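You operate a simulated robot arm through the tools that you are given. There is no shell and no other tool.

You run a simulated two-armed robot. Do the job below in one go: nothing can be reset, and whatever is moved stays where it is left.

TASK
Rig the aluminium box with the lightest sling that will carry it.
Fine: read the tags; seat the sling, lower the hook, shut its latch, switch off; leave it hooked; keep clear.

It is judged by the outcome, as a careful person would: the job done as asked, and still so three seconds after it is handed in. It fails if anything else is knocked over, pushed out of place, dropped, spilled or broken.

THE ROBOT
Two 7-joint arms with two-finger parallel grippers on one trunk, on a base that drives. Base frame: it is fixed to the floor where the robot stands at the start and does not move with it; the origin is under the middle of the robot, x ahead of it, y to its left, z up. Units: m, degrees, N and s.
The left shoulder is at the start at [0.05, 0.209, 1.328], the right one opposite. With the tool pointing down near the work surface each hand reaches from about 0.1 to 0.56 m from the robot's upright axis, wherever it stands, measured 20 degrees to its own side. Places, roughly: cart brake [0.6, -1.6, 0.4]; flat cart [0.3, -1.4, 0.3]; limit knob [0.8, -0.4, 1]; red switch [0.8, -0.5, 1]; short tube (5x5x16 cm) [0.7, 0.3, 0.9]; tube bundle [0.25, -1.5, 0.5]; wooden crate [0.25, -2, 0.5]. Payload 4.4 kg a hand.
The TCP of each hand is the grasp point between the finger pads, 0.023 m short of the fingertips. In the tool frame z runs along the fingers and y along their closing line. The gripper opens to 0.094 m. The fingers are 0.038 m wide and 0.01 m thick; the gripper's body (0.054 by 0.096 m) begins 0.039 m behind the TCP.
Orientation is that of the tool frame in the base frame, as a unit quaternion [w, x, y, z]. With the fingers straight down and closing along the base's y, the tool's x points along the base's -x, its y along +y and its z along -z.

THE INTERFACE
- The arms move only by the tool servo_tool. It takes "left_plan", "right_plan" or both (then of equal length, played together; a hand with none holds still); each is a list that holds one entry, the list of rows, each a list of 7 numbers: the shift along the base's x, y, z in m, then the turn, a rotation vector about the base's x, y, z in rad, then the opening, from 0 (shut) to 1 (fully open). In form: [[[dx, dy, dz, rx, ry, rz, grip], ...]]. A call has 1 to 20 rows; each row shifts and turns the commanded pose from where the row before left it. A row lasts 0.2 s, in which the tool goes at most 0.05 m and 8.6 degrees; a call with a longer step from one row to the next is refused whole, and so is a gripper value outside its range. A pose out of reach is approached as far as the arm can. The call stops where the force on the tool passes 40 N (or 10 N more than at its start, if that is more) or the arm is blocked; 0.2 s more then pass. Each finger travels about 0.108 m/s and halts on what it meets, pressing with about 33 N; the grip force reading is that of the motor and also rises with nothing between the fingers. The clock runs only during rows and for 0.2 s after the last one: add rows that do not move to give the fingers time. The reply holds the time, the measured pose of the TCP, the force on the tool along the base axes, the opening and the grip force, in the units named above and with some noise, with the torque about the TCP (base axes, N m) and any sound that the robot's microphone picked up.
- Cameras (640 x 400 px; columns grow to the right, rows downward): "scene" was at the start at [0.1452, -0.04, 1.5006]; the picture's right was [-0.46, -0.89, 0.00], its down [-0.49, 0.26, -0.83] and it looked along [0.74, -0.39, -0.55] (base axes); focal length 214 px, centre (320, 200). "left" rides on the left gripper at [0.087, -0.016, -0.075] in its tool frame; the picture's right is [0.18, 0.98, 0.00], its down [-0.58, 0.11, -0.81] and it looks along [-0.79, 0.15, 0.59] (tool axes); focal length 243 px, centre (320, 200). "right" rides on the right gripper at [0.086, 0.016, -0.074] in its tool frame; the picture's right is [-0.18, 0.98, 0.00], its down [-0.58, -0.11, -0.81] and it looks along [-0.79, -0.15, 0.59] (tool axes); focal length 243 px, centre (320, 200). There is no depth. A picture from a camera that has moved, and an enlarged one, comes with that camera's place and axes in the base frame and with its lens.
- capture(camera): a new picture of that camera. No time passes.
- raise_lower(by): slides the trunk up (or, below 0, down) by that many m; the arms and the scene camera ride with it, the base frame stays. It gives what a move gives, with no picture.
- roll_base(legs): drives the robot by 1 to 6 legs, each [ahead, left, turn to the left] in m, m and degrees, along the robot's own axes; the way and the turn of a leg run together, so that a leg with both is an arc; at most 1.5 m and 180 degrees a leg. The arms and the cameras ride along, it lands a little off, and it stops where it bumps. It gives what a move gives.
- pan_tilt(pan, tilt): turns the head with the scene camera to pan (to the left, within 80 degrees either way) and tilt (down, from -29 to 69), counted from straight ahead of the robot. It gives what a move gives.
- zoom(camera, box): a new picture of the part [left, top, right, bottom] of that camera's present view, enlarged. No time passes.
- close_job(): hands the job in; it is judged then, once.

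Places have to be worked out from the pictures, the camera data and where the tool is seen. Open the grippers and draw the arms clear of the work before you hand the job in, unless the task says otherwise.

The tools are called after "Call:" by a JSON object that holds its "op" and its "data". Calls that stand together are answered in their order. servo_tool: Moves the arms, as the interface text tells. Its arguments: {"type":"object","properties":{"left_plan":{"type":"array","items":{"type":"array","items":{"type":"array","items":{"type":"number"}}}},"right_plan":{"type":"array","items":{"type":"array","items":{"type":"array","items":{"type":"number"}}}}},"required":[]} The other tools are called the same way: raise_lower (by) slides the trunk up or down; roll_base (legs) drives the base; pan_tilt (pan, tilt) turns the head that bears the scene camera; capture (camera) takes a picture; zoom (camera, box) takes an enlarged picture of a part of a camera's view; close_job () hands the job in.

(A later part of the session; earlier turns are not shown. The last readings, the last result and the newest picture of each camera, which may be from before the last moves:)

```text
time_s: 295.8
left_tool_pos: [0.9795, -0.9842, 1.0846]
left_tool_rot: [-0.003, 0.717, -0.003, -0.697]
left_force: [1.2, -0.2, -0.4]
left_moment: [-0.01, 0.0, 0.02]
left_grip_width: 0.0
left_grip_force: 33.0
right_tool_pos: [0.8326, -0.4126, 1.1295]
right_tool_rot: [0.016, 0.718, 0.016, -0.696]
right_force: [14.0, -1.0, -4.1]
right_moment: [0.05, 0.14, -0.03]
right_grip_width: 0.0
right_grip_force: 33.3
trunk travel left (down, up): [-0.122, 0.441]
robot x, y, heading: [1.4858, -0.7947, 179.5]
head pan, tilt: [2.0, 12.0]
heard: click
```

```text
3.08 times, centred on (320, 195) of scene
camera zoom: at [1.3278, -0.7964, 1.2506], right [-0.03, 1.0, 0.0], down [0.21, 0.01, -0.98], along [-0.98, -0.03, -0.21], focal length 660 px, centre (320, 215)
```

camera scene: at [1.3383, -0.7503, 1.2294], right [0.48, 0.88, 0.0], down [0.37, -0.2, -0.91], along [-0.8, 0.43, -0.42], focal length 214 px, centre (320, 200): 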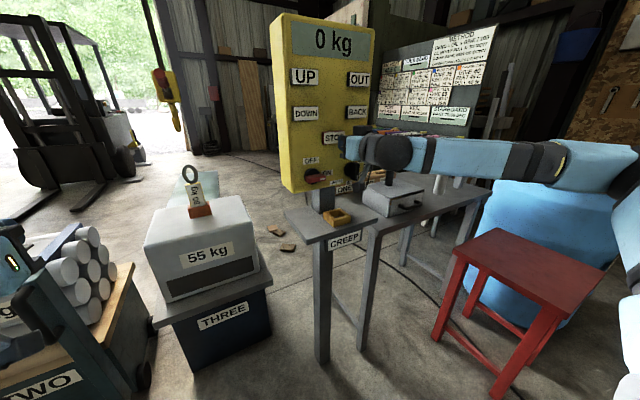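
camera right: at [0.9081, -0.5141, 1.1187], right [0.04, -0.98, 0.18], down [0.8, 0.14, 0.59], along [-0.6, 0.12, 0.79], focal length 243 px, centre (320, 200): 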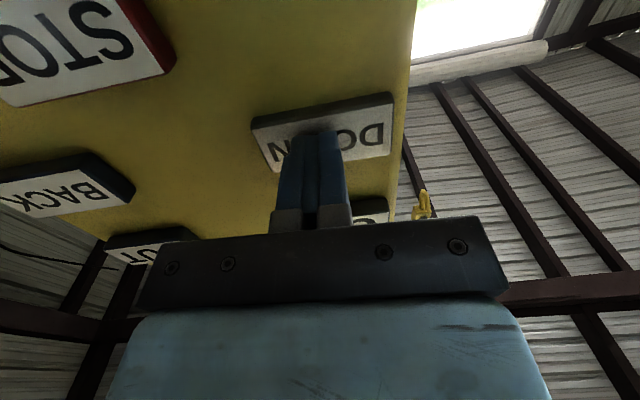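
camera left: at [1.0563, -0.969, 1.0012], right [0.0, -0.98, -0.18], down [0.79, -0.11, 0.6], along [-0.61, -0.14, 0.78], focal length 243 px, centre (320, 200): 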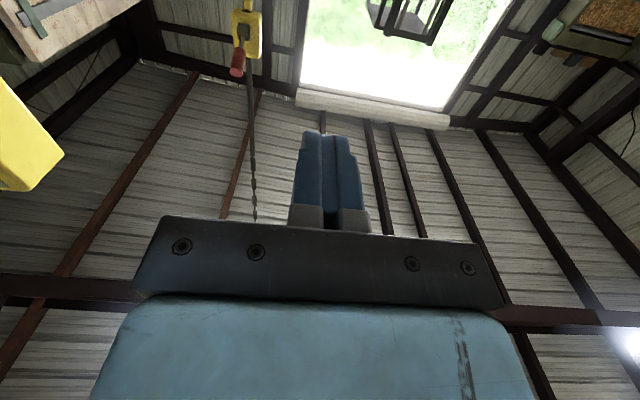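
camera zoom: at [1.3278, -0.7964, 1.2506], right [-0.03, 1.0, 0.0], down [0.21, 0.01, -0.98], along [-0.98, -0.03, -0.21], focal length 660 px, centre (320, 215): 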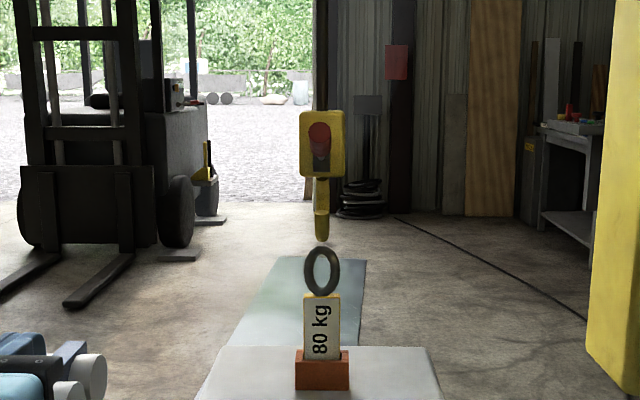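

Excellent: the hook stopped just ~6 mm above the ring's top. I'll back off the finger and look closely at hook and ring together.

Call:
{"op": "servo_tool", "data": {"right_plan": [[[0.012, 0, 0, 0, 0, 0, 0], [0.014, 0, 0, 0, 0, 0, 0]]]}}

Call:
{"op": "zoom", "data": {"camera": "scene", "box": [295, 150, 350, 235]}}

```text
time_s: 296.4
left_tool_pos: [0.9774, -0.9836, 1.0853]
left_tool_rot: [-0.004, 0.717, -0.004, -0.697]
left_force: [-0.1, 0.0, 0.3]
left_moment: [-0.01, 0.02, -0.03]
left_grip_width: 0.0
left_grip_force: 32.9
right_tool_pos: [0.8563, -0.4129, 1.1303]
right_tool_rot: [0.016, 0.718, 0.017, -0.695]
right_force: [1.1, 0.5, 0.0]
right_moment: [-0.02, -0.02, -0.02]
right_grip_width: 0.0
right_grip_force: 32.8
trunk travel left (down, up): [-0.122, 0.441]
robot x, y, heading: [1.4889, -0.7904, 179.7]
head pan, tilt: [2.0, 12.0]
```

```text
4.71 times, centred on (322, 192) of scene
camera zoom: at [1.3264, -0.7967, 1.2506], right [-0.03, 1.0, 0.0], down [0.21, 0.01, -0.98], along [-0.98, -0.03, -0.21], focal length 1009 px, centre (308, 235)
```

zoom: 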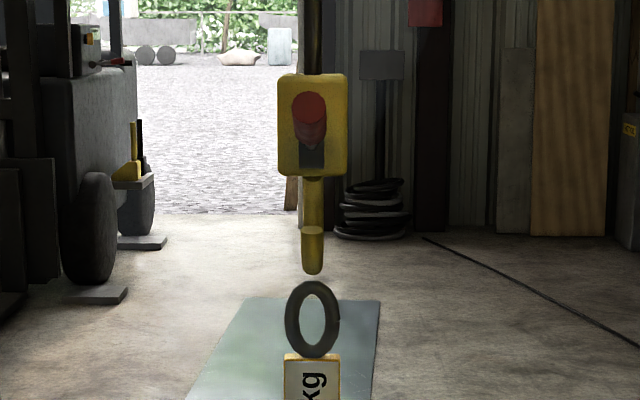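

The hook hangs directly over the ring. To get a net ~6 cm more of descent I'll go UP a bit and then DOWN slightly longer. First press UP.

Call:
{"op": "servo_tool", "data": {"right_plan": [[[0, -0.022, 0.0375, 0, 0, 0, 0], [0, -0.022, 0.0375, 0, 0, 0, 0], [0, -0.022, 0.0375, 0, 0, 0, 0], [0, -0.022, 0.0375, 0, 0, 0, 0], [-0.009, 0, 0, 0, 0, 0, 0], [-0.006, 0, 0, 0, 0, 0, 0], [-0.004, 0, 0, 0, 0, 0, 0], [-0.003, 0, 0, 0, 0, 0, 0]]]}}

```text
time_s: 298.2
left_tool_pos: [0.9788, -0.9844, 1.0851]
left_tool_rot: [-0.003, 0.717, -0.003, -0.697]
left_force: [-1.4, 0.1, 0.4]
left_moment: [-0.02, 0.0, 0.01]
left_grip_width: 0.0
left_grip_force: 33.1
right_tool_pos: [0.834, -0.5017, 1.2787]
right_tool_rot: [0.016, 0.718, 0.017, -0.695]
right_force: [2.7, -1.5, -0.4]
right_moment: [0.02, 0.08, 0.03]
right_grip_width: 0.0001
right_grip_force: 33.0
trunk travel left (down, up): [-0.122, 0.441]
robot x, y, heading: [1.4876, -0.7921, 179.7]
head pan, tilt: [2.0, 12.0]
heard: click
```

UP clicked. Now to STOP.

Call:
{"op": "servo_tool", "data": {"right_plan": [[[0.01, 0.022, -0.037, 0, 0, 0, 0], [0, 0.024, -0.043, 0, 0, 0, 0], [0, 0.024, -0.043, 0, 0, 0, 0], [-0.006, 0.018, -0.027, 0, 0, 0, 0], [-0.005, 0, 0, 0, 0, 0, 0], [-0.003, 0, 0, 0, 0, 0, 0]]]}}

Call:
{"op": "zoom", "data": {"camera": "scene", "box": [275, 130, 365, 260]}}

```text
time_s: 299.6
left_tool_pos: [0.9808, -0.9825, 1.0856]
left_tool_rot: [-0.003, 0.717, -0.004, -0.697]
left_force: [0.6, -0.2, 0.0]
left_moment: [-0.01, 0.02, 0.03]
left_grip_width: 0.0
left_grip_force: 33.4
right_tool_pos: [0.8315, -0.4117, 1.1293]
right_tool_rot: [0.016, 0.718, 0.017, -0.696]
right_force: [15.9, 0.1, -6.2]
right_moment: [0.08, 0.21, -0.03]
right_grip_width: 0.0
right_grip_force: 32.7
trunk travel left (down, up): [-0.122, 0.441]
robot x, y, heading: [1.4892, -0.7954, 179.6]
head pan, tilt: [2.0, 12.0]
heard: click
```

```text
3.08 times, centred on (320, 195) of scene
camera zoom: at [1.3277, -0.7962, 1.2506], right [-0.03, 1.0, 0.0], down [0.21, 0.01, -0.98], along [-0.98, -0.03, -0.21], focal length 660 px, centre (320, 215)
```

zoom: 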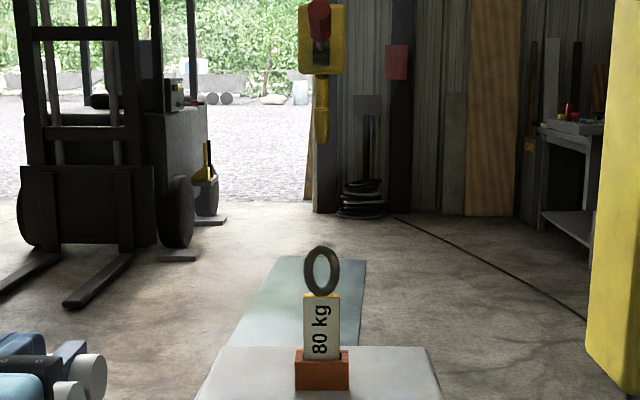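

The hook rose to bottom z≈1.146. Now DOWN with the 9-row timing that earlier gave 0.215 m, which should put the hook's bowl at z≈0.93, inside the ring.

Call:
{"op": "servo_tool", "data": {"right_plan": [[[0.012, 0, 0, 0, 0, 0, 0], [0.014, 0, 0, 0, 0, 0, 0], [0, -0.03, 0.023, 0, 0, 0, 0], [0, -0.03, 0.023, 0, 0, 0, 0], [0, -0.029, 0.022, 0, 0, 0, 0], [-0.011, 0, 0, 0, 0, 0, 0], [-0.007, 0, 0, 0, 0, 0, 0], [-0.004, 0, 0, 0, 0, 0, 0], [-0.003, 0, 0, 0, 0, 0, 0]]]}}

```text
time_s: 301.6
left_tool_pos: [0.9784, -0.9842, 1.0854]
left_tool_rot: [-0.003, 0.717, -0.004, -0.697]
left_force: [-0.6, -0.1, -0.3]
left_moment: [0.02, 0.01, -0.02]
left_grip_width: 0.0
left_grip_force: 32.6
right_tool_pos: [0.8328, -0.5027, 1.1982]
right_tool_rot: [0.016, 0.718, 0.017, -0.696]
right_force: [12.2, 0.1, -3.4]
right_moment: [-0.04, 0.12, -0.02]
right_grip_width: 0.0
right_grip_force: 33.2
trunk travel left (down, up): [-0.122, 0.441]
robot x, y, heading: [1.4887, -0.7981, 179.7]
head pan, tilt: [2.0, 12.0]
heard: click
```

Clicked a touch earlier this time; a free look at the hook's current height lets me set the STOP timing.

Call:
{"op": "zoom", "data": {"camera": "scene", "box": [275, 130, 365, 260]}}

```text
3.08 times, centred on (320, 195) of scene
camera zoom: at [1.3277, -0.7965, 1.2506], right [-0.03, 1.0, 0.0], down [0.21, 0.01, -0.98], along [-0.98, -0.03, -0.21], focal length 660 px, centre (320, 215)
```

zoom: 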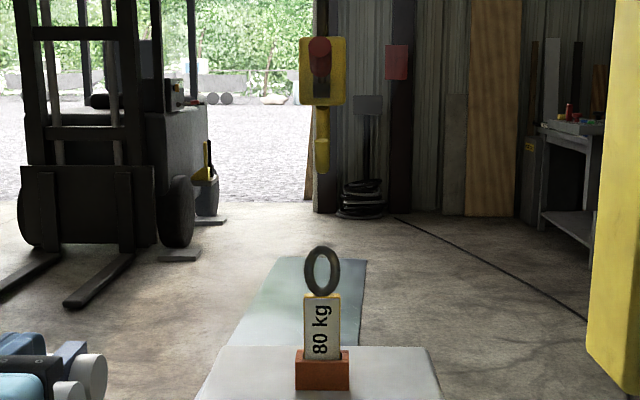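

Hook bottom is at z≈1.096 now with ~0.165 m to go, so STOP should land about 1.65 s from now; a 9-row move does that.

Call:
{"op": "servo_tool", "data": {"right_plan": [[[0.022, 0, 0, 0, 0, 0, 0], [0.004, 0.03, -0.023, 0, 0, 0, 0], [0, 0.03, -0.023, 0, 0, 0, 0], [0, 0.03, -0.023, 0, 0, 0, 0], [-0.005, 0, 0, 0, 0, 0, 0], [-0.01, 0, 0, 0, 0, 0, 0], [-0.008, 0, 0, 0, 0, 0, 0], [-0.003, 0, 0, 0, 0, 0, 0], [-0.004, 0, 0, 0, 0, 0, 0]]]}}

Call:
{"op": "zoom", "data": {"camera": "scene", "box": [275, 130, 365, 260]}}

```text
time_s: 303.6
left_tool_pos: [0.981, -0.9833, 1.0862]
left_tool_rot: [-0.003, 0.717, -0.004, -0.697]
left_force: [0.3, -0.2, 0.9]
left_moment: [-0.04, 0.01, -0.01]
left_grip_width: 0.0001
left_grip_force: 33.3
right_tool_pos: [0.8286, -0.4109, 1.129]
right_tool_rot: [0.016, 0.718, 0.016, -0.696]
right_force: [26.1, 4.3, -7.4]
right_moment: [-0.04, 0.27, -0.14]
right_grip_width: 0.0001
right_grip_force: 33.0
trunk travel left (down, up): [-0.122, 0.441]
robot x, y, heading: [1.4889, -0.7936, 179.5]
head pan, tilt: [2.0, 12.0]
heard: click
```

```text
3.08 times, centred on (320, 195) of scene
camera zoom: at [1.3293, -0.7955, 1.2508], right [-0.03, 1.0, 0.0], down [0.2, 0.0, -0.98], along [-0.98, -0.03, -0.21], focal length 660 px, centre (320, 215)
```

zoom: 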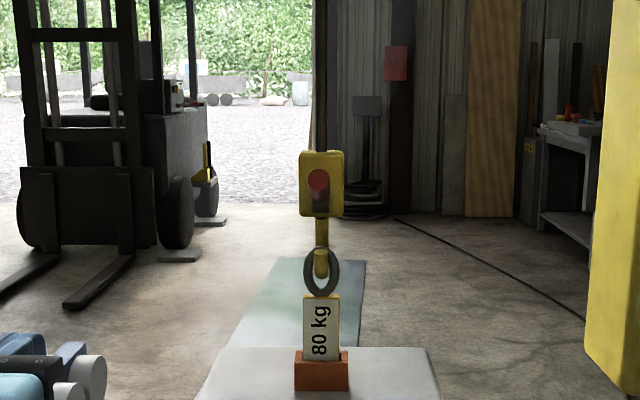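

The hook's bowl now sits inside the ring (bottom z≈0.925). I'll back off the finger and zoom in.

Call:
{"op": "servo_tool", "data": {"right_plan": [[[0.012, 0, 0, 0, 0, 0, 0], [0.02, 0, 0, 0, 0, 0, 0], [0.02, 0, 0, 0, 0, 0, 0]]]}}

Call:
{"op": "zoom", "data": {"camera": "scene", "box": [300, 170, 345, 230]}}

Call:
{"op": "capture", "data": {"camera": "scene"}}

```text
time_s: 304.4
left_tool_pos: [0.978, -0.984, 1.085]
left_tool_rot: [-0.003, 0.717, -0.004, -0.697]
left_force: [0.7, 0.5, 1.0]
left_moment: [-0.01, -0.01, 0.02]
left_grip_width: 0.0
left_grip_force: 32.8
right_tool_pos: [0.8776, -0.413, 1.1285]
right_tool_rot: [0.016, 0.718, 0.017, -0.695]
right_force: [0.3, 0.1, -0.5]
right_moment: [0.01, 0.0, 0.02]
right_grip_width: 0.0
right_grip_force: 32.8
trunk travel left (down, up): [-0.122, 0.441]
robot x, y, heading: [1.4856, -0.7927, 179.5]
head pan, tilt: [2.0, 12.0]
```

```text
6.67 times, centred on (322, 200) of scene
camera zoom: at [1.3264, -0.7967, 1.2505], right [-0.03, 1.0, 0.0], down [0.21, 0.01, -0.98], along [-0.98, -0.03, -0.21], focal length 1430 px, centre (303, 200)
```

zoom: 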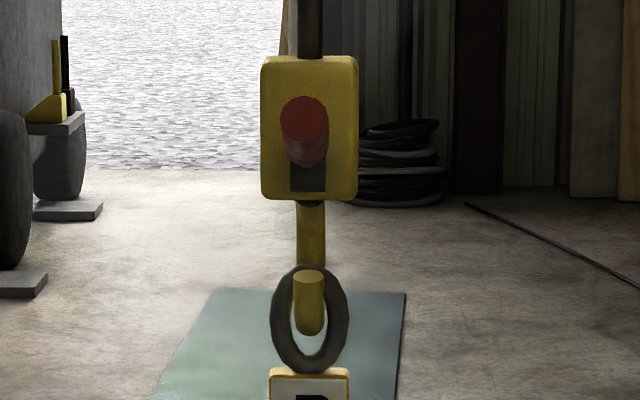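

```text
taken
camera scene: at [1.3264, -0.7967, 1.2505], right [-0.03, 1.0, 0.0], down [0.21, 0.01, -0.98], along [-0.98, -0.03, -0.21], focal length 214 px, centre (320, 200)
```

scene: 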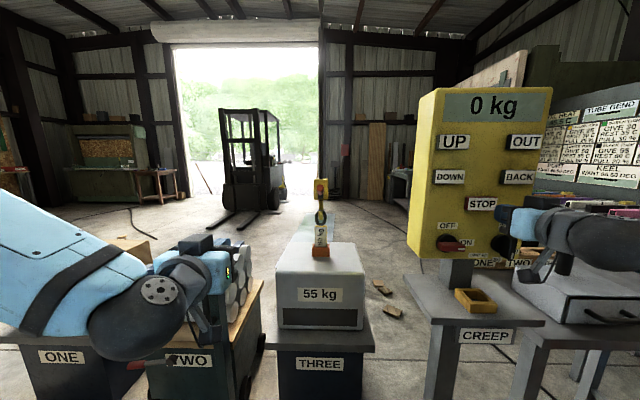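

The bowl is threaded through the ring with the tip on my side. Next is the latch lever: hub ≈[0.345, -0.822, 1.056], red grip pointing at me and ~30° up. I'll first pull both arms in for the approach.

Call:
{"op": "servo_tool", "data": {"right_plan": [[[0.03, 0, 0, 0, 0, 0, 0], [0.03, 0, 0, 0, 0, 0, 0], [0.03, 0, 0, 0, 0, 0, 0], [0.03, 0, 0, 0, 0, 0, 0], [0, -0.036, 0.006, 0, 0, 0, 0], [0, -0.036, 0.006, 0, 0, 0, 0], [0, -0.036, 0.006, 0, 0, 0, 0], [0, -0.036, 0.006, 0, 0, 0, 0], [0, -0.036, 0.006, 0, 0, 0, 0]]], "left_plan": [[[0.012, -0.006, 0.013, 0, 0, 0, 0], [0.012, -0.006, 0.013, 0, 0, 0, 0], [0.012, -0.006, 0.013, 0, 0, 0, 0], [0.012, -0.006, 0.013, 0, 0, 0, 0], [0.012, -0.006, 0.013, 0, 0, 0, 0], [0.012, -0.006, 0.013, 0, 0, 0, 0], [0.012, -0.006, 0.013, 0, 0, 0, 0], [0.012, -0.006, 0.013, 0, 0, 0, 0], [0.012, -0.006, 0.013, 0, 0, 0, 0]]]}}

Call:
{"op": "capture", "data": {"camera": "scene"}}

```text
time_s: 306.4
left_tool_pos: [1.0494, -1.0317, 1.2184]
left_tool_rot: [-0.004, 0.718, -0.002, -0.696]
left_force: [0.1, -0.6, -0.4]
left_moment: [0.03, -0.01, -0.07]
left_grip_width: 0.0
left_grip_force: 33.1
left hand out of reach, approached as far as the arm can: row 3, 4, 5, 6, 7, 8
right_tool_pos: [0.9986, -0.5965, 1.1589]
right_tool_rot: [0.015, 0.718, 0.017, -0.696]
right_force: [0.3, -0.2, -0.1]
right_moment: [-0.05, 0.03, -0.04]
right_grip_width: 0.0
right_grip_force: 33.0
trunk travel left (down, up): [-0.122, 0.441]
robot x, y, heading: [1.4835, -0.7964, 179.4]
head pan, tilt: [2.0, 12.0]
```

```text
taken
camera scene: at [1.3264, -0.7995, 1.2504], right [-0.03, 1.0, 0.0], down [0.21, 0.01, -0.98], along [-0.98, -0.03, -0.21], focal length 214 px, centre (320, 200)
```

scene: 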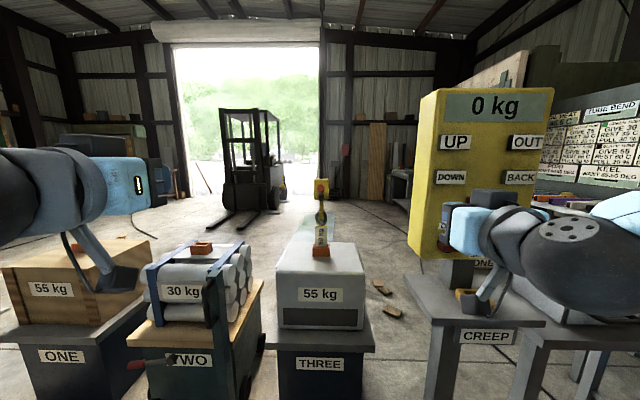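

Both arms are tucked enough. I'll strafe left and move in toward stand THREE, keeping clear of the shelf and the cart.

Call:
{"op": "roll_base", "data": {"legs": [[0, 0.25, 0.5], [0.28, 0, 0]]}}

Call:
{"op": "pan_tilt", "data": {"pan": -18, "tilt": 15}}

Call:
{"op": "capture", "data": {"camera": "scene"}}

Call:
{"op": "capture", "data": {"camera": "right"}}

```text
time_s: 310.7
left_tool_pos: [0.7755, -1.2785, 1.2202]
left_tool_rot: [0.0, 0.718, 0.0, -0.696]
left_force: [0.3, -0.1, -0.3]
left_moment: [-0.02, -0.02, 0.0]
left_grip_width: 0.0001
left_grip_force: 33.0
right_tool_pos: [0.7215, -0.8444, 1.159]
right_tool_rot: [0.018, 0.719, 0.019, -0.695]
right_force: [-0.2, -0.9, 0.1]
right_moment: [0.0, 0.02, 0.04]
right_grip_width: 0.0
right_grip_force: 33.2
trunk travel left (down, up): [-0.122, 0.441]
robot x, y, heading: [1.2098, -1.0458, 179.9]
head pan, tilt: [2.0, 12.0]
```

```text
time_s: 311.6
left_tool_pos: [0.7769, -1.2793, 1.2192]
left_tool_rot: [0.0, 0.717, -0.001, -0.697]
left_force: [0.9, 0.2, -0.4]
left_moment: [-0.03, 0.02, -0.01]
left_grip_width: 0.0
left_grip_force: 32.7
right_tool_pos: [0.7218, -0.8434, 1.1591]
right_tool_rot: [0.018, 0.718, 0.019, -0.695]
right_force: [0.4, 0.8, -0.1]
right_moment: [-0.02, -0.01, 0.0]
right_grip_width: 0.0001
right_grip_force: 33.4
trunk travel left (down, up): [-0.122, 0.441]
robot x, y, heading: [1.2142, -1.0425, 179.8]
head pan, tilt: [-18.0, 15.0]
```

```text
taken
camera scene: at [1.0563, -1.0139, 1.2456], right [0.31, 0.95, 0.0], down [0.25, -0.08, -0.97], along [-0.92, 0.3, -0.26], focal length 214 px, centre (320, 200)
```

scene: 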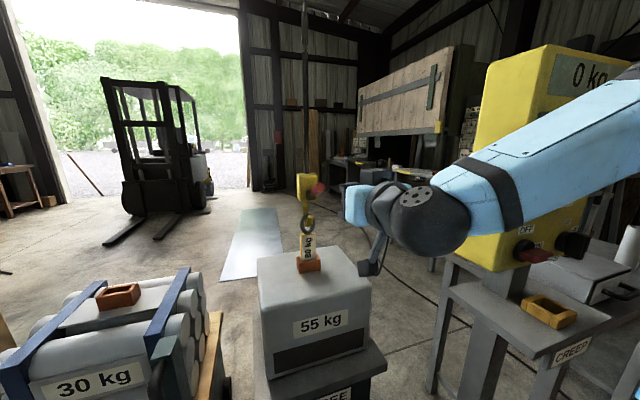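

```text
taken
camera right: at [0.8013, -0.8567, 1.0752], right [0.05, -0.98, 0.18], down [0.78, 0.15, 0.61], along [-0.62, 0.12, 0.77], focal length 243 px, centre (320, 200)
```

right: 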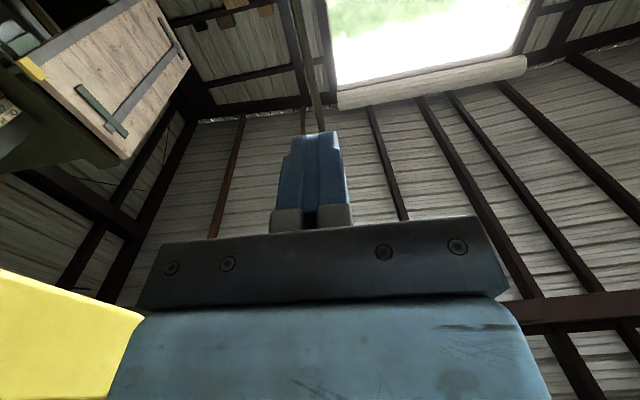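

Good view of hook, ring and latch lever. Zooming in.

Call:
{"op": "zoom", "data": {"camera": "scene", "box": [270, 160, 350, 270]}}

Call:
{"op": "zoom", "data": {"camera": "scene", "box": [285, 165, 335, 215]}}

```text
3.64 times, centred on (310, 215) of scene
camera zoom: at [1.0563, -1.0139, 1.2456], right [0.31, 0.95, 0.0], down [0.25, -0.08, -0.97], along [-0.92, 0.3, -0.26], focal length 780 px, centre (356, 146)
```

zoom: 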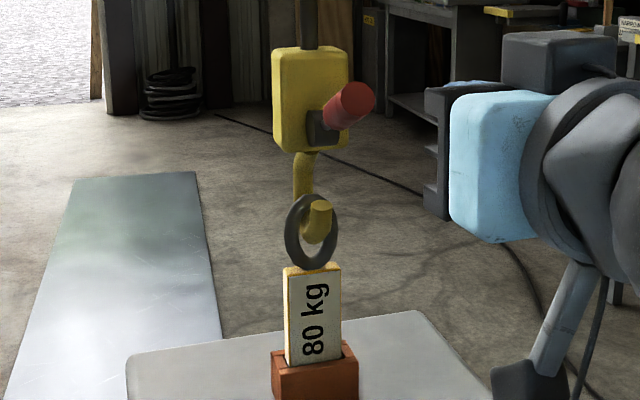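

```text
8.00 times, centred on (310, 190) of scene
camera zoom: at [1.0563, -1.0139, 1.2456], right [0.31, 0.95, 0.0], down [0.25, -0.08, -0.97], along [-0.92, 0.3, -0.26], focal length 1716 px, centre (400, 280)
```

zoom: 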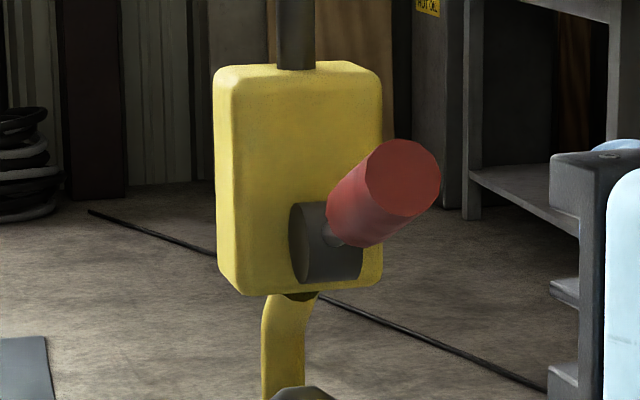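

The lever's hub is ≈[0.369, -0.823, 1.065] with axis along y; the grip's end is ≈[0.466, -0.823, 1.118], 28° up, so shutting means swinging it down over the hook's mouth. I'll pitch the right hand 30° down and line it up, then move in.

Call:
{"op": "servo_tool", "data": {"right_plan": [[[0, 0.005, 0.008, 0, -0.122, -0.013, 0], [0, 0.005, 0.008, 0, -0.122, -0.013, 0], [0, 0.005, 0.008, 0, -0.122, -0.013, 0], [0, 0.005, 0.008, 0, -0.122, -0.013, 0], [0, 0, 0, 0, 0, 0, 0]]]}}

Call:
{"op": "roll_base", "data": {"legs": [[0.13, 0, 0]]}}

Call:
{"op": "capture", "data": {"camera": "scene"}}

```text
time_s: 312.8
left_tool_pos: [0.7767, -1.2787, 1.22]
left_tool_rot: [0.0, 0.718, 0.0, -0.696]
left_force: [0.6, 0.7, 0.0]
left_moment: [0.01, -0.04, 0.0]
left_grip_width: 0.0002
left_grip_force: 32.9
right_tool_pos: [0.7234, -0.8242, 1.1915]
right_tool_rot: [0.005, 0.865, -0.004, -0.501]
right_force: [0.2, 0.2, 0.0]
right_moment: [0.0, -0.01, -0.01]
right_grip_width: 0.0002
right_grip_force: 32.5
trunk travel left (down, up): [-0.122, 0.441]
robot x, y, heading: [1.2158, -1.0448, 180.0]
head pan, tilt: [-18.0, 15.0]
```

```text
time_s: 314.1
left_tool_pos: [0.6476, -1.2795, 1.2197]
left_tool_rot: [0.0, 0.718, -0.001, -0.696]
left_force: [0.3, 0.4, 0.1]
left_moment: [-0.02, 0.02, 0.01]
left_grip_width: 0.0003
left_grip_force: 33.6
right_tool_pos: [0.5935, -0.8249, 1.1922]
right_tool_rot: [0.005, 0.865, -0.003, -0.501]
right_force: [-0.5, 0.4, 0.0]
right_moment: [0.01, 0.01, 0.01]
right_grip_width: 0.0
right_grip_force: 33.2
trunk travel left (down, up): [-0.122, 0.441]
robot x, y, heading: [1.0859, -1.046, -179.9]
head pan, tilt: [-18.0, 15.0]
```

```text
taken
camera scene: at [0.9273, -1.0139, 1.2454], right [0.31, 0.95, 0.0], down [0.25, -0.08, -0.97], along [-0.92, 0.3, -0.26], focal length 214 px, centre (320, 200)
```

scene: 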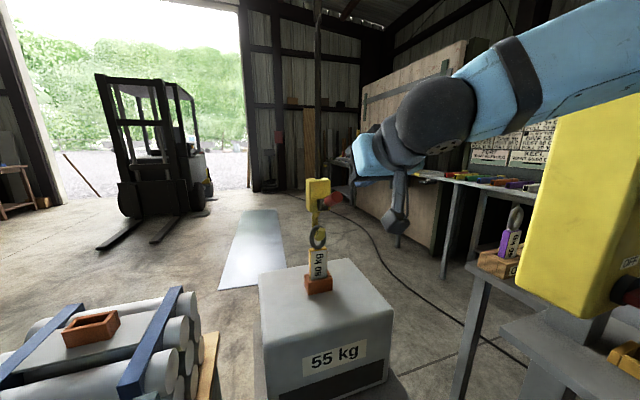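

The right hand is aligned at y≈-0.825. I'll advance to just above the end of the red grip and check from the scene camera.

Call:
{"op": "servo_tool", "data": {"right_plan": [[[-0.031, 0.0005, -0.003, 0, 0, 0, 0], [-0.031, 0.0005, -0.004, 0, 0, 0, 0], [-0.031, 0.0005, -0.005, 0, 0, 0, 0], [-0.03, 0.0005, -0.005, 0, 0, 0, 0], [0, 0, 0, 0, 0, 0, 0]]]}}

Call:
{"op": "zoom", "data": {"camera": "scene", "box": [280, 150, 400, 270]}}

Call:
{"op": "capture", "data": {"camera": "right"}}

```text
time_s: 315.2
left_tool_pos: [0.65, -1.281, 1.2198]
left_tool_rot: [0.0, 0.717, 0.0, -0.697]
left_force: [-0.7, 0.5, 0.0]
left_moment: [-0.03, 0.02, 0.0]
left_grip_width: 0.0
left_grip_force: 33.4
right_tool_pos: [0.4724, -0.8233, 1.1754]
right_tool_rot: [0.005, 0.865, -0.003, -0.502]
right_force: [0.8, 0.4, 0.1]
right_moment: [0.03, -0.02, -0.02]
right_grip_width: 0.0
right_grip_force: 33.7
trunk travel left (down, up): [-0.122, 0.441]
robot x, y, heading: [1.0863, -1.0428, 180.3]
head pan, tilt: [-18.0, 15.0]
```

```text
3.33 times, centred on (340, 210) of scene
camera zoom: at [0.9295, -1.0146, 1.2457], right [0.31, 0.95, 0.0], down [0.24, -0.08, -0.97], along [-0.92, 0.3, -0.26], focal length 715 px, centre (253, 167)
```

zoom: 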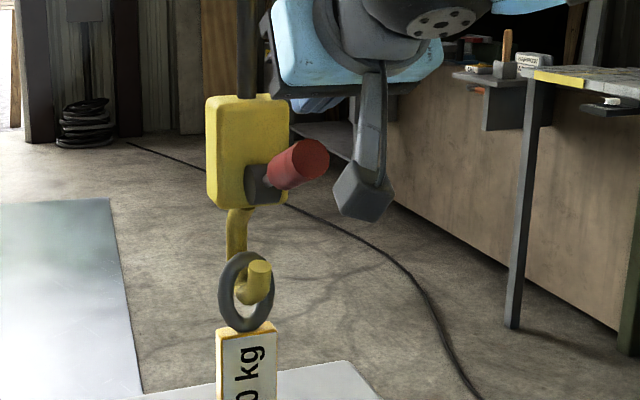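

```text
taken
camera right: at [0.5801, -0.8401, 1.1379], right [-0.09, -0.98, 0.17], down [0.41, 0.12, 0.9], along [-0.91, 0.15, 0.39], focal length 243 px, centre (320, 200)
```

right: 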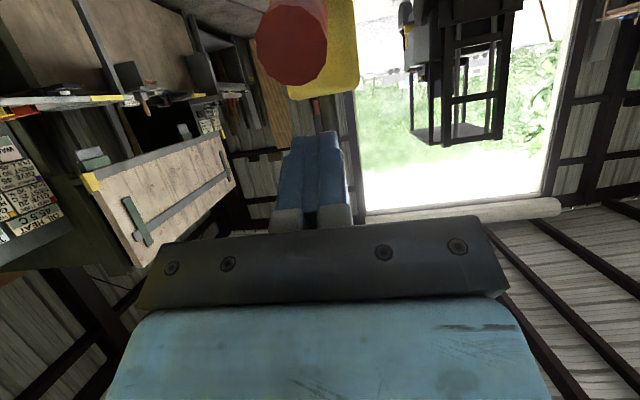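

The lever sits just under the fingertips, as computed. I'll press the grip down gently along its arc, in stages.

Call:
{"op": "servo_tool", "data": {"right_plan": [[[-0.02, 0, -0.012, 0, 0, 0, 0], [0, 0, -0.012, 0, 0, 0, 0], [0.0065, 0, -0.0138, 0, 0, 0, 0], [0.0065, 0, -0.0138, 0, 0, 0, 0], [0, 0, 0, 0, 0, 0, 0]]]}}

Call:
{"op": "zoom", "data": {"camera": "scene", "box": [280, 150, 400, 270]}}

```text
time_s: 316.4
left_tool_pos: [0.6625, -1.2857, 1.2248]
left_tool_rot: [-0.003, 0.712, 0.001, -0.702]
left_force: [0.2, -0.8, -0.2]
left_moment: [0.0, 0.04, -0.02]
left_grip_width: 0.0002
left_grip_force: 32.8
right_tool_pos: [0.4777, -0.8302, 1.1378]
right_tool_rot: [0.002, 0.86, -0.002, -0.511]
right_force: [0.8, 0.2, -0.1]
right_moment: [-0.02, 0.03, 0.02]
right_grip_width: 0.0001
right_grip_force: 32.6
trunk travel left (down, up): [-0.122, 0.441]
robot x, y, heading: [1.0847, -1.0424, 180.0]
head pan, tilt: [-18.0, 15.0]
```

```text
3.33 times, centred on (340, 210) of scene
camera zoom: at [0.9429, -1.0208, 1.2483], right [0.31, 0.95, 0.0], down [0.23, -0.07, -0.97], along [-0.92, 0.3, -0.24], focal length 715 px, centre (253, 167)
```

zoom: 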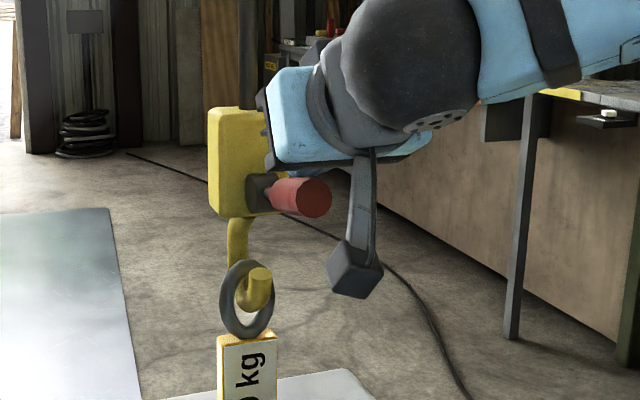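

The lever is moving down, but my whole body shifted ~1 cm while the tool force is ~0, so part of my right arm may be touching something. I'll check the arm against the panel before continuing.

Call:
{"op": "pan_tilt", "data": {"pan": -50, "tilt": 20}}

Call:
{"op": "capture", "data": {"camera": "scene"}}

```text
time_s: 317.4
left_tool_pos: [0.6618, -1.2849, 1.2259]
left_tool_rot: [-0.002, 0.712, 0.002, -0.702]
left_force: [0.2, 0.5, 0.0]
left_moment: [0.0, 0.0, -0.02]
left_grip_width: 0.0
left_grip_force: 32.7
right_tool_pos: [0.4774, -0.8281, 1.137]
right_tool_rot: [0.001, 0.86, -0.002, -0.511]
right_force: [-0.2, 0.3, -0.2]
right_moment: [0.01, 0.01, -0.01]
right_grip_width: 0.0001
right_grip_force: 32.7
trunk travel left (down, up): [-0.122, 0.441]
robot x, y, heading: [1.0879, -1.0431, 180.1]
head pan, tilt: [-50.0, 20.0]
```

```text
taken
camera scene: at [0.9718, -0.9783, 1.2398], right [0.77, 0.64, -0.01], down [0.21, -0.26, -0.94], along [-0.61, 0.72, -0.33], focal length 214 px, centre (320, 200)
```

scene: 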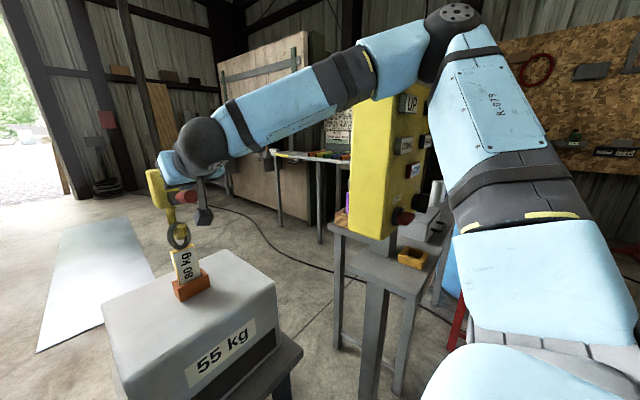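

My right forearm is resting against the panel's corner. I'll back the base straight away to relieve it, then re-approach from further to the left.

Call:
{"op": "roll_base", "data": {"legs": [[-0.15, 0, 0]]}}

Call:
{"op": "capture", "data": {"camera": "scene"}}

```text
time_s: 318.8
left_tool_pos: [0.7997, -1.2789, 1.2204]
left_tool_rot: [0.001, 0.716, 0.0, -0.698]
left_force: [-0.1, 0.0, -0.1]
left_moment: [0.03, 0.01, 0.01]
left_grip_width: 0.0
left_grip_force: 32.9
right_tool_pos: [0.6128, -0.8243, 1.125]
right_tool_rot: [0.006, 0.865, -0.003, -0.501]
right_force: [-0.4, -0.1, 0.6]
right_moment: [-0.01, -0.01, -0.01]
right_grip_width: 0.0
right_grip_force: 33.1
trunk travel left (down, up): [-0.122, 0.441]
robot x, y, heading: [1.2373, -1.0437, -179.8]
head pan, tilt: [-50.0, 20.0]
```

```text
taken
camera scene: at [1.1078, -0.9714, 1.2375], right [0.76, 0.64, 0.0], down [0.22, -0.26, -0.94], along [-0.61, 0.72, -0.34], focal length 214 px, centre (320, 200)
```

scene: 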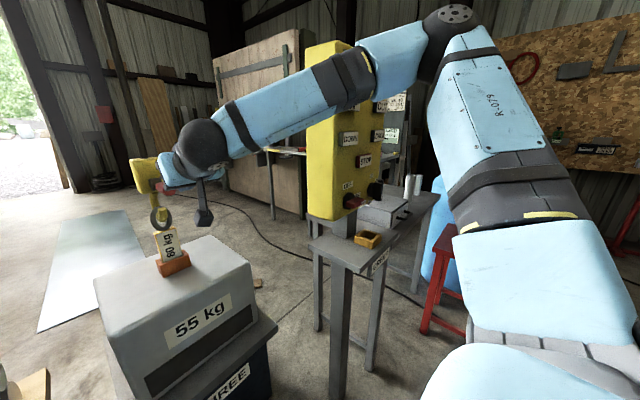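

No button was touched (no click), and the panel stands as before. I'll raise the hand, shift the base 0.16 m further left, and swing the hand back over to the lever's line.

Call:
{"op": "servo_tool", "data": {"right_plan": [[[0, 0, 0.03, 0, 0, 0, 0], [0, 0, 0.035, 0, 0, 0, 0]]]}}

Call:
{"op": "roll_base", "data": {"legs": [[0, 0.16, -0.2]]}}

Call:
{"op": "servo_tool", "data": {"right_plan": [[[0, 0.03, 0, 0, 0, 0, 0], [0, 0.03, 0, 0, 0, 0, 0], [0, 0.03, 0, 0, 0, 0, 0], [0, 0.03, 0, 0, 0, 0, 0], [0, 0.03, 0, 0, 0, 0, 0]]]}}

Call:
{"op": "capture", "data": {"camera": "scene"}}

```text
time_s: 319.4
left_tool_pos: [0.7994, -1.2804, 1.2204]
left_tool_rot: [0.0, 0.717, 0.0, -0.697]
left_force: [-0.4, 0.4, 0.1]
left_moment: [-0.03, -0.03, -0.02]
left_grip_width: 0.0
left_grip_force: 32.8
right_tool_pos: [0.6142, -0.8259, 1.1903]
right_tool_rot: [0.006, 0.865, -0.002, -0.502]
right_force: [-0.2, -0.4, 0.6]
right_moment: [-0.02, 0.0, 0.01]
right_grip_width: 0.0003
right_grip_force: 33.1
trunk travel left (down, up): [-0.122, 0.441]
robot x, y, heading: [1.2351, -1.0445, -179.5]
head pan, tilt: [-50.0, 20.0]
```

```text
time_s: 321.4
left_tool_pos: [0.7983, -1.4382, 1.2187]
left_tool_rot: [0.0, 0.717, -0.001, -0.697]
left_force: [-0.6, 0.7, -0.7]
left_moment: [-0.01, 0.01, -0.02]
left_grip_width: 0.0001
left_grip_force: 32.6
right_tool_pos: [0.6159, -0.9815, 1.1885]
right_tool_rot: [0.004, 0.865, -0.005, -0.502]
right_force: [-0.2, -0.5, 0.6]
right_moment: [0.02, 0.0, 0.05]
right_grip_width: 0.0
right_grip_force: 33.3
trunk travel left (down, up): [-0.122, 0.441]
robot x, y, heading: [1.2374, -1.2082, 180.0]
head pan, tilt: [-50.0, 20.0]
```

```text
time_s: 322.6
left_tool_pos: [0.7989, -1.4367, 1.2198]
left_tool_rot: [0.0, 0.717, -0.001, -0.697]
left_force: [-0.3, 1.2, -0.1]
left_moment: [0.01, 0.0, -0.01]
left_grip_width: 0.0
left_grip_force: 33.0
right_tool_pos: [0.6131, -0.8289, 1.1886]
right_tool_rot: [0.006, 0.865, -0.005, -0.502]
right_force: [0.8, -0.2, 0.6]
right_moment: [-0.03, 0.02, -0.03]
right_grip_width: 0.0
right_grip_force: 33.1
trunk travel left (down, up): [-0.122, 0.441]
robot x, y, heading: [1.2354, -1.2054, 179.7]
head pan, tilt: [-50.0, 20.0]
```

```text
taken
camera scene: at [1.1076, -1.1293, 1.2374], right [0.77, 0.64, 0.0], down [0.22, -0.26, -0.94], along [-0.6, 0.72, -0.34], focal length 214 px, centre (320, 200)
```

scene: 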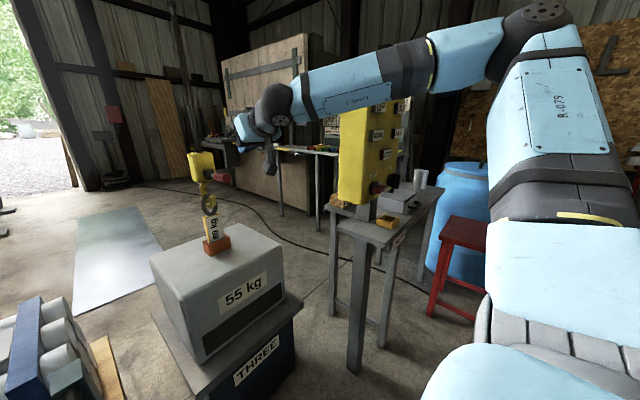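

The forearm now runs at y≈-0.8, clear of the panel edge (y≈-0.6). I'll move forward 0.15 m and check the lever's present angle.

Call:
{"op": "roll_base", "data": {"legs": [[0.15, 0, 0]]}}

Call:
{"op": "capture", "data": {"camera": "scene"}}

Call:
{"op": "pan_tilt", "data": {"pan": -30, "tilt": 15}}

Call:
{"op": "zoom", "data": {"camera": "scene", "box": [260, 150, 380, 270]}}

```text
time_s: 324.0
left_tool_pos: [0.6497, -1.438, 1.2187]
left_tool_rot: [-0.001, 0.718, -0.001, -0.696]
left_force: [-0.4, 0.6, 0.0]
left_moment: [0.0, 0.01, -0.02]
left_grip_width: 0.0
left_grip_force: 33.2
right_tool_pos: [0.4648, -0.8325, 1.1878]
right_tool_rot: [0.005, 0.866, -0.004, -0.501]
right_force: [0.4, -0.8, 0.5]
right_moment: [-0.03, -0.01, 0.01]
right_grip_width: 0.0002
right_grip_force: 33.0
trunk travel left (down, up): [-0.122, 0.441]
robot x, y, heading: [1.0898, -1.2029, 179.9]
head pan, tilt: [-50.0, 20.0]
```

```text
taken
camera scene: at [0.9587, -1.1304, 1.2373], right [0.77, 0.64, 0.0], down [0.22, -0.26, -0.94], along [-0.6, 0.72, -0.34], focal length 214 px, centre (320, 200)
```

scene: 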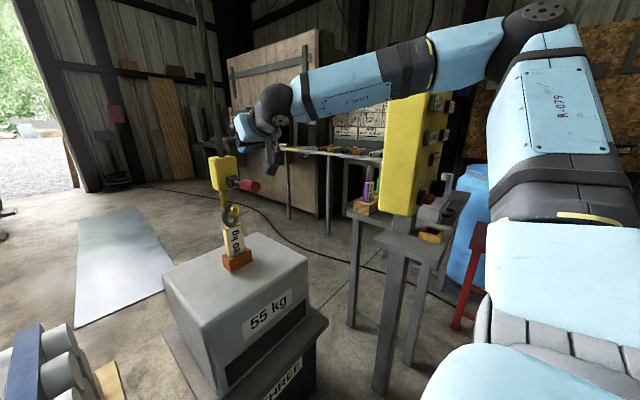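

```text
time_s: 324.8
left_tool_pos: [0.6507, -1.4375, 1.2196]
left_tool_rot: [0.0, 0.718, -0.001, -0.696]
left_force: [0.4, 0.6, 0.1]
left_moment: [-0.03, -0.01, 0.02]
left_grip_width: 0.0
left_grip_force: 33.3
right_tool_pos: [0.4638, -0.833, 1.1885]
right_tool_rot: [0.005, 0.865, -0.004, -0.502]
right_force: [-0.6, -1.2, -0.1]
right_moment: [0.0, -0.01, 0.02]
right_grip_width: 0.0001
right_grip_force: 33.3
trunk travel left (down, up): [-0.122, 0.441]
robot x, y, heading: [1.0849, -1.2019, 180.0]
head pan, tilt: [-30.0, 15.0]
```

```text
3.33 times, centred on (320, 210) of scene
camera zoom: at [0.9385, -1.155, 1.2456], right [0.5, 0.87, 0.0], down [0.22, -0.13, -0.97], along [-0.84, 0.48, -0.26], focal length 715 px, centre (320, 167)
```

zoom: 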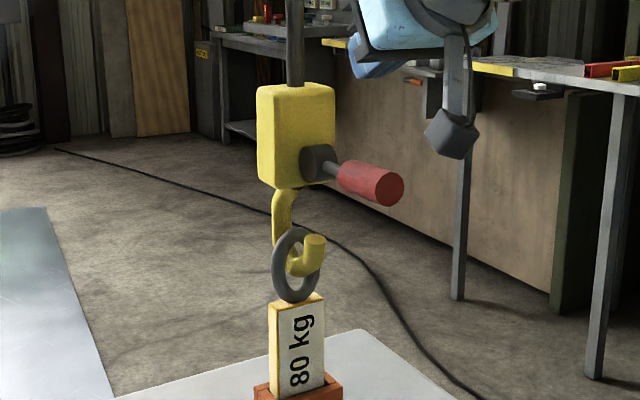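

The lever is holding level (grip end ≈[0.475, -0.823, 1.075]). I'll push it down further along its arc, watching forces and body position.

Call:
{"op": "servo_tool", "data": {"right_plan": [[[0, 0.0035, -0.023, 0, 0, 0, 0], [0, 0.0035, -0.023, 0, 0, 0, 0], [0, 0.0025, -0.022, 0, 0, 0, 0], [0.0025, 0, -0.012, 0, 0, 0, 0], [0, 0, -0.012, 0, 0, 0, 0], [-0.0025, 0, -0.0155, 0, 0, 0, 0], [-0.003, 0, -0.0155, 0, 0, 0, 0], [0, 0, 0, 0, 0, 0, 0]]]}}

Call:
{"op": "zoom", "data": {"camera": "scene", "box": [260, 150, 380, 270]}}

```text
time_s: 326.6
left_tool_pos: [0.6506, -1.4382, 1.2197]
left_tool_rot: [-0.001, 0.717, -0.001, -0.697]
left_force: [0.6, 0.1, 0.0]
left_moment: [-0.02, 0.04, -0.03]
left_grip_width: 0.0002
left_grip_force: 33.0
right_tool_pos: [0.4621, -0.8224, 1.0657]
right_tool_rot: [0.004, 0.865, -0.005, -0.502]
right_force: [0.8, 0.3, 0.0]
right_moment: [0.02, -0.03, 0.02]
right_grip_width: 0.0001
right_grip_force: 32.7
trunk travel left (down, up): [-0.122, 0.441]
robot x, y, heading: [1.0858, -1.204, 180.0]
head pan, tilt: [-30.0, 15.0]
```

```text
3.33 times, centred on (320, 210) of scene
camera zoom: at [0.9387, -1.1551, 1.2456], right [0.5, 0.87, 0.0], down [0.22, -0.13, -0.97], along [-0.84, 0.48, -0.26], focal length 715 px, centre (320, 167)
```

zoom: 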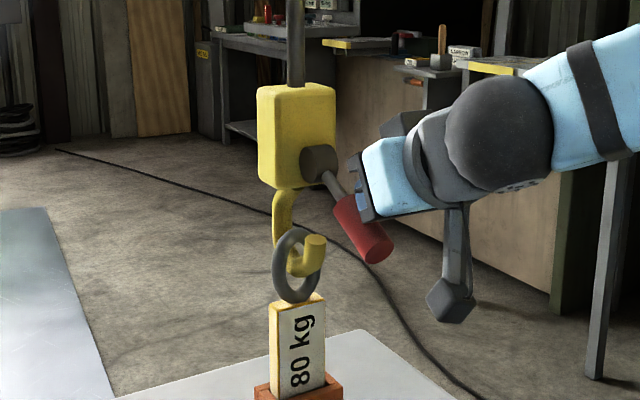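

The lever follows down freely (now ≈-31°). Continuing along the arc toward closed.

Call:
{"op": "servo_tool", "data": {"right_plan": [[[-0.0084, 0, -0.0143, 0, 0, 0, 0], [-0.0084, 0, -0.0143, 0, 0, 0, 0], [-0.0122, 0, -0.0102, 0, 0, 0, 0], [-0.0122, 0, -0.0102, 0, 0, 0, 0], [0, 0, 0, 0, 0, 0, 0]]]}}

Call:
{"op": "zoom", "data": {"camera": "scene", "box": [260, 150, 380, 270]}}

```text
time_s: 327.4
left_tool_pos: [0.6555, -1.4365, 1.2217]
left_tool_rot: [-0.001, 0.716, -0.002, -0.698]
left_force: [-1.0, 0.6, 0.3]
left_moment: [-0.01, 0.01, 0.01]
left_grip_width: 0.0001
left_grip_force: 33.2
right_tool_pos: [0.4429, -0.8223, 1.036]
right_tool_rot: [0.006, 0.863, -0.003, -0.506]
right_force: [34.9, 0.2, 21.3]
right_moment: [0.06, -0.69, -0.02]
right_grip_width: 0.0004
right_grip_force: 32.9
trunk travel left (down, up): [-0.122, 0.441]
robot x, y, heading: [1.0923, -1.2053, 179.9]
head pan, tilt: [-30.0, 15.0]
stopped in row 3 (right hand): the force on the tool passed its limit at 49 N (the readings are from after the stop); the commanded pose is now the measured one
```

```text
3.33 times, centred on (320, 210) of scene
camera zoom: at [0.9446, -1.1552, 1.2468], right [0.5, 0.86, 0.0], down [0.22, -0.13, -0.97], along [-0.84, 0.49, -0.25], focal length 715 px, centre (320, 167)
```

zoom: 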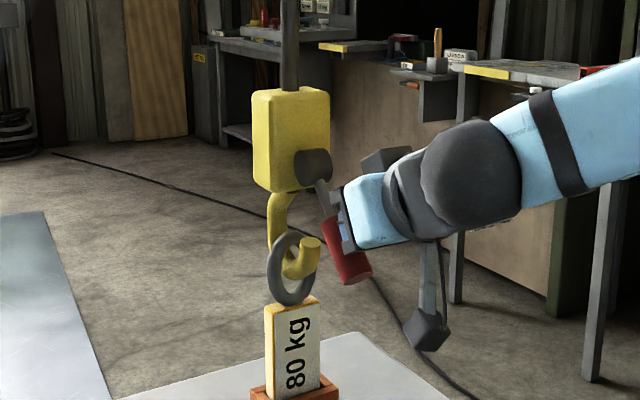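

The lever hit a firm end stop at about -47° (≈75° of travel from open). I'll ease off and look at whether it stays shut.

Call:
{"op": "servo_tool", "data": {"right_plan": [[[0.015, 0, 0.01, 0, 0, 0, 0], [0.025, 0, 0.02, 0, 0, 0, 0], [0.03, 0, 0.02, 0, 0, 0, 0], [0.03, 0, 0.02, 0, 0, 0, 0]]]}}

Call:
{"op": "zoom", "data": {"camera": "scene", "box": [260, 150, 380, 270]}}

Call:
{"op": "zoom", "data": {"camera": "scene", "box": [290, 175, 350, 245]}}

```text
time_s: 328.4
left_tool_pos: [0.653, -1.4365, 1.2204]
left_tool_rot: [0.001, 0.717, 0.0, -0.697]
left_force: [0.8, 0.5, -0.8]
left_moment: [0.0, 0.02, 0.01]
left_grip_width: 0.0
left_grip_force: 33.3
right_tool_pos: [0.5393, -0.8213, 1.0998]
right_tool_rot: [0.006, 0.864, -0.003, -0.503]
right_force: [0.4, -0.4, -0.6]
right_moment: [-0.01, 0.0, 0.01]
right_grip_width: 0.0
right_grip_force: 33.1
trunk travel left (down, up): [-0.122, 0.441]
robot x, y, heading: [1.0863, -1.2031, 179.8]
head pan, tilt: [-30.0, 15.0]
```

```text
3.33 times, centred on (320, 210) of scene
camera zoom: at [0.9404, -1.1548, 1.2458], right [0.5, 0.86, 0.0], down [0.22, -0.13, -0.97], along [-0.84, 0.48, -0.26], focal length 715 px, centre (320, 167)
```

zoom: 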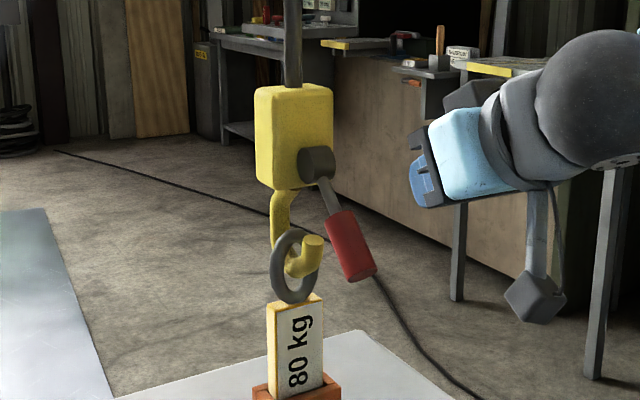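

```text
5.71 times, centred on (320, 210) of scene
camera zoom: at [0.9404, -1.1548, 1.2458], right [0.5, 0.86, 0.0], down [0.22, -0.13, -0.97], along [-0.84, 0.48, -0.26], focal length 1226 px, centre (320, 143)
```

zoom: 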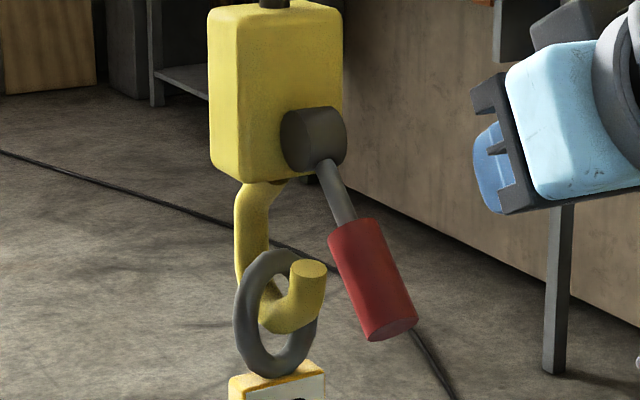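

The lever stays put at ≈-48° on its own. I'll give it one more slow confirming push to be sure that's the true end stop.

Call:
{"op": "servo_tool", "data": {"right_plan": [[[-0.04, 0, -0.025, 0, 0, 0, 0], [-0.035, 0, -0.022, 0, 0, 0, 0], [-0.012, 0, -0.006, 0, 0, 0, 0], [-0.006, 0, -0.0054, 0, 0, 0, 0], [-0.004, 0, -0.0036, 0, 0, 0, 0], [-0.003, 0, -0.0027, 0, 0, 0, 0]]]}}

Call:
{"op": "zoom", "data": {"camera": "scene", "box": [290, 175, 350, 245]}}

```text
time_s: 329.8
left_tool_pos: [0.6554, -1.4366, 1.2218]
left_tool_rot: [-0.002, 0.716, -0.002, -0.699]
left_force: [0.3, 0.2, 0.2]
left_moment: [0.03, 0.01, 0.01]
left_grip_width: 0.0
left_grip_force: 33.0
right_tool_pos: [0.443, -0.82, 1.0385]
right_tool_rot: [0.005, 0.864, -0.005, -0.504]
right_force: [28.9, 4.7, 11.2]
right_moment: [0.14, -0.62, 0.0]
right_grip_width: 0.0
right_grip_force: 33.1
trunk travel left (down, up): [-0.122, 0.441]
robot x, y, heading: [1.0908, -1.2015, 179.9]
head pan, tilt: [-30.0, 15.0]
```

```text
5.71 times, centred on (320, 210) of scene
camera zoom: at [0.9438, -1.1546, 1.2464], right [0.5, 0.86, 0.0], down [0.22, -0.13, -0.97], along [-0.84, 0.49, -0.25], focal length 1226 px, centre (320, 143)
```

zoom: 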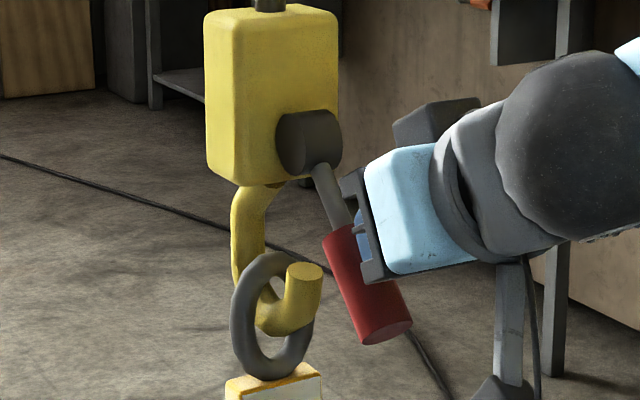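

The lever won't go any further under a ~30 N push, so the latch is shut. I'll withdraw the hand and back away to go to the red switch.

Call:
{"op": "servo_tool", "data": {"right_plan": [[[0.015, 0, 0.01, 0, 0, 0, 0], [0.03, 0, 0.02, 0, 0, 0, 0], [0.035, 0, 0.025, 0, 0, 0, 0], [0.035, 0, 0.025, 0, 0, 0, 0]]]}}

Call:
{"op": "roll_base", "data": {"legs": [[-0.35, 0, 0]]}}

Call:
{"op": "pan_tilt", "data": {"pan": -40, "tilt": 15}}

Call:
{"op": "capture", "data": {"camera": "scene"}}

Call:
{"op": "zoom", "data": {"camera": "scene", "box": [280, 130, 400, 250]}}

```text
time_s: 330.8
left_tool_pos: [0.6524, -1.4359, 1.2212]
left_tool_rot: [-0.001, 0.716, -0.001, -0.698]
left_force: [0.1, 0.5, 0.4]
left_moment: [0.01, -0.02, 0.02]
left_grip_width: 0.0001
left_grip_force: 33.5
right_tool_pos: [0.5541, -0.8227, 1.1172]
right_tool_rot: [0.005, 0.865, -0.005, -0.502]
right_force: [0.4, 0.2, 0.3]
right_moment: [-0.01, 0.02, -0.03]
right_grip_width: 0.0002
right_grip_force: 33.0
trunk travel left (down, up): [-0.122, 0.441]
robot x, y, heading: [1.0872, -1.2, 179.7]
head pan, tilt: [-30.0, 15.0]
```

```text
time_s: 333.1
left_tool_pos: [1.0034, -1.439, 1.2209]
left_tool_rot: [0.0, 0.717, 0.0, -0.697]
left_force: [0.8, -0.1, 0.5]
left_moment: [-0.01, -0.01, -0.01]
left_grip_width: 0.0
left_grip_force: 33.2
right_tool_pos: [0.9048, -0.8235, 1.1164]
right_tool_rot: [0.005, 0.865, -0.004, -0.502]
right_force: [0.0, 0.0, 1.6]
right_moment: [0.01, 0.0, -0.01]
right_grip_width: 0.0003
right_grip_force: 33.1
trunk travel left (down, up): [-0.122, 0.441]
robot x, y, heading: [1.4421, -1.2047, 179.7]
head pan, tilt: [-30.0, 15.0]
```

```text
time_s: 333.8
left_tool_pos: [1.0033, -1.4377, 1.2201]
left_tool_rot: [0.0, 0.718, 0.0, -0.696]
left_force: [-0.5, 0.1, 0.1]
left_moment: [0.01, -0.03, -0.01]
left_grip_width: 0.0
left_grip_force: 33.2
right_tool_pos: [0.9041, -0.8233, 1.1164]
right_tool_rot: [0.005, 0.865, -0.005, -0.501]
right_force: [0.2, 0.7, -0.7]
right_moment: [-0.01, 0.04, -0.01]
right_grip_width: 0.0
right_grip_force: 33.2
trunk travel left (down, up): [-0.122, 0.441]
robot x, y, heading: [1.4418, -1.2031, 179.8]
head pan, tilt: [-40.0, 15.0]
```

```text
taken
camera scene: at [1.3001, -1.1421, 1.2456], right [0.64, 0.77, 0.0], down [0.2, -0.17, -0.97], along [-0.74, 0.62, -0.26], focal length 214 px, centre (320, 200)
```

scene: 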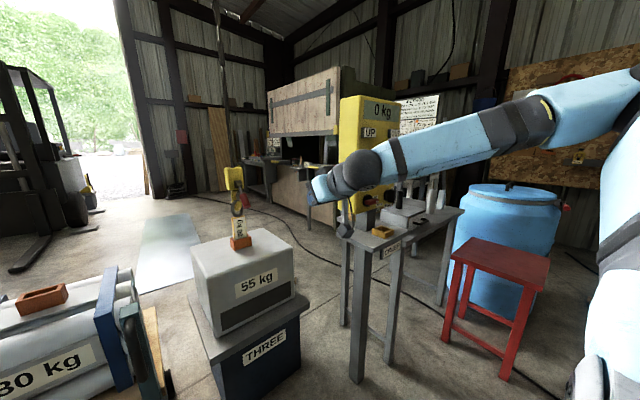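

```text
3.33 times, centred on (340, 190) of scene
camera zoom: at [1.3001, -1.1421, 1.2456], right [0.64, 0.77, 0.0], down [0.2, -0.17, -0.97], along [-0.74, 0.62, -0.26], focal length 715 px, centre (253, 233)
```

zoom: 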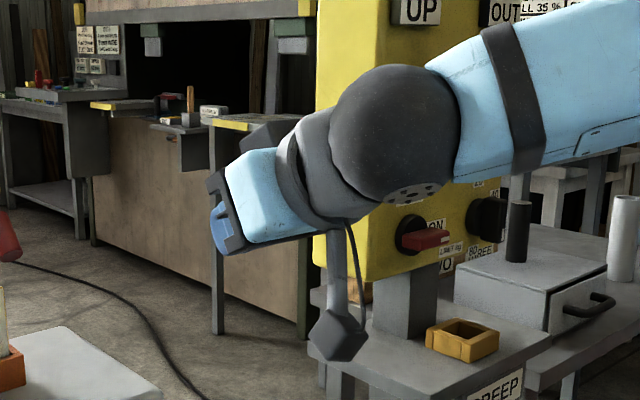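

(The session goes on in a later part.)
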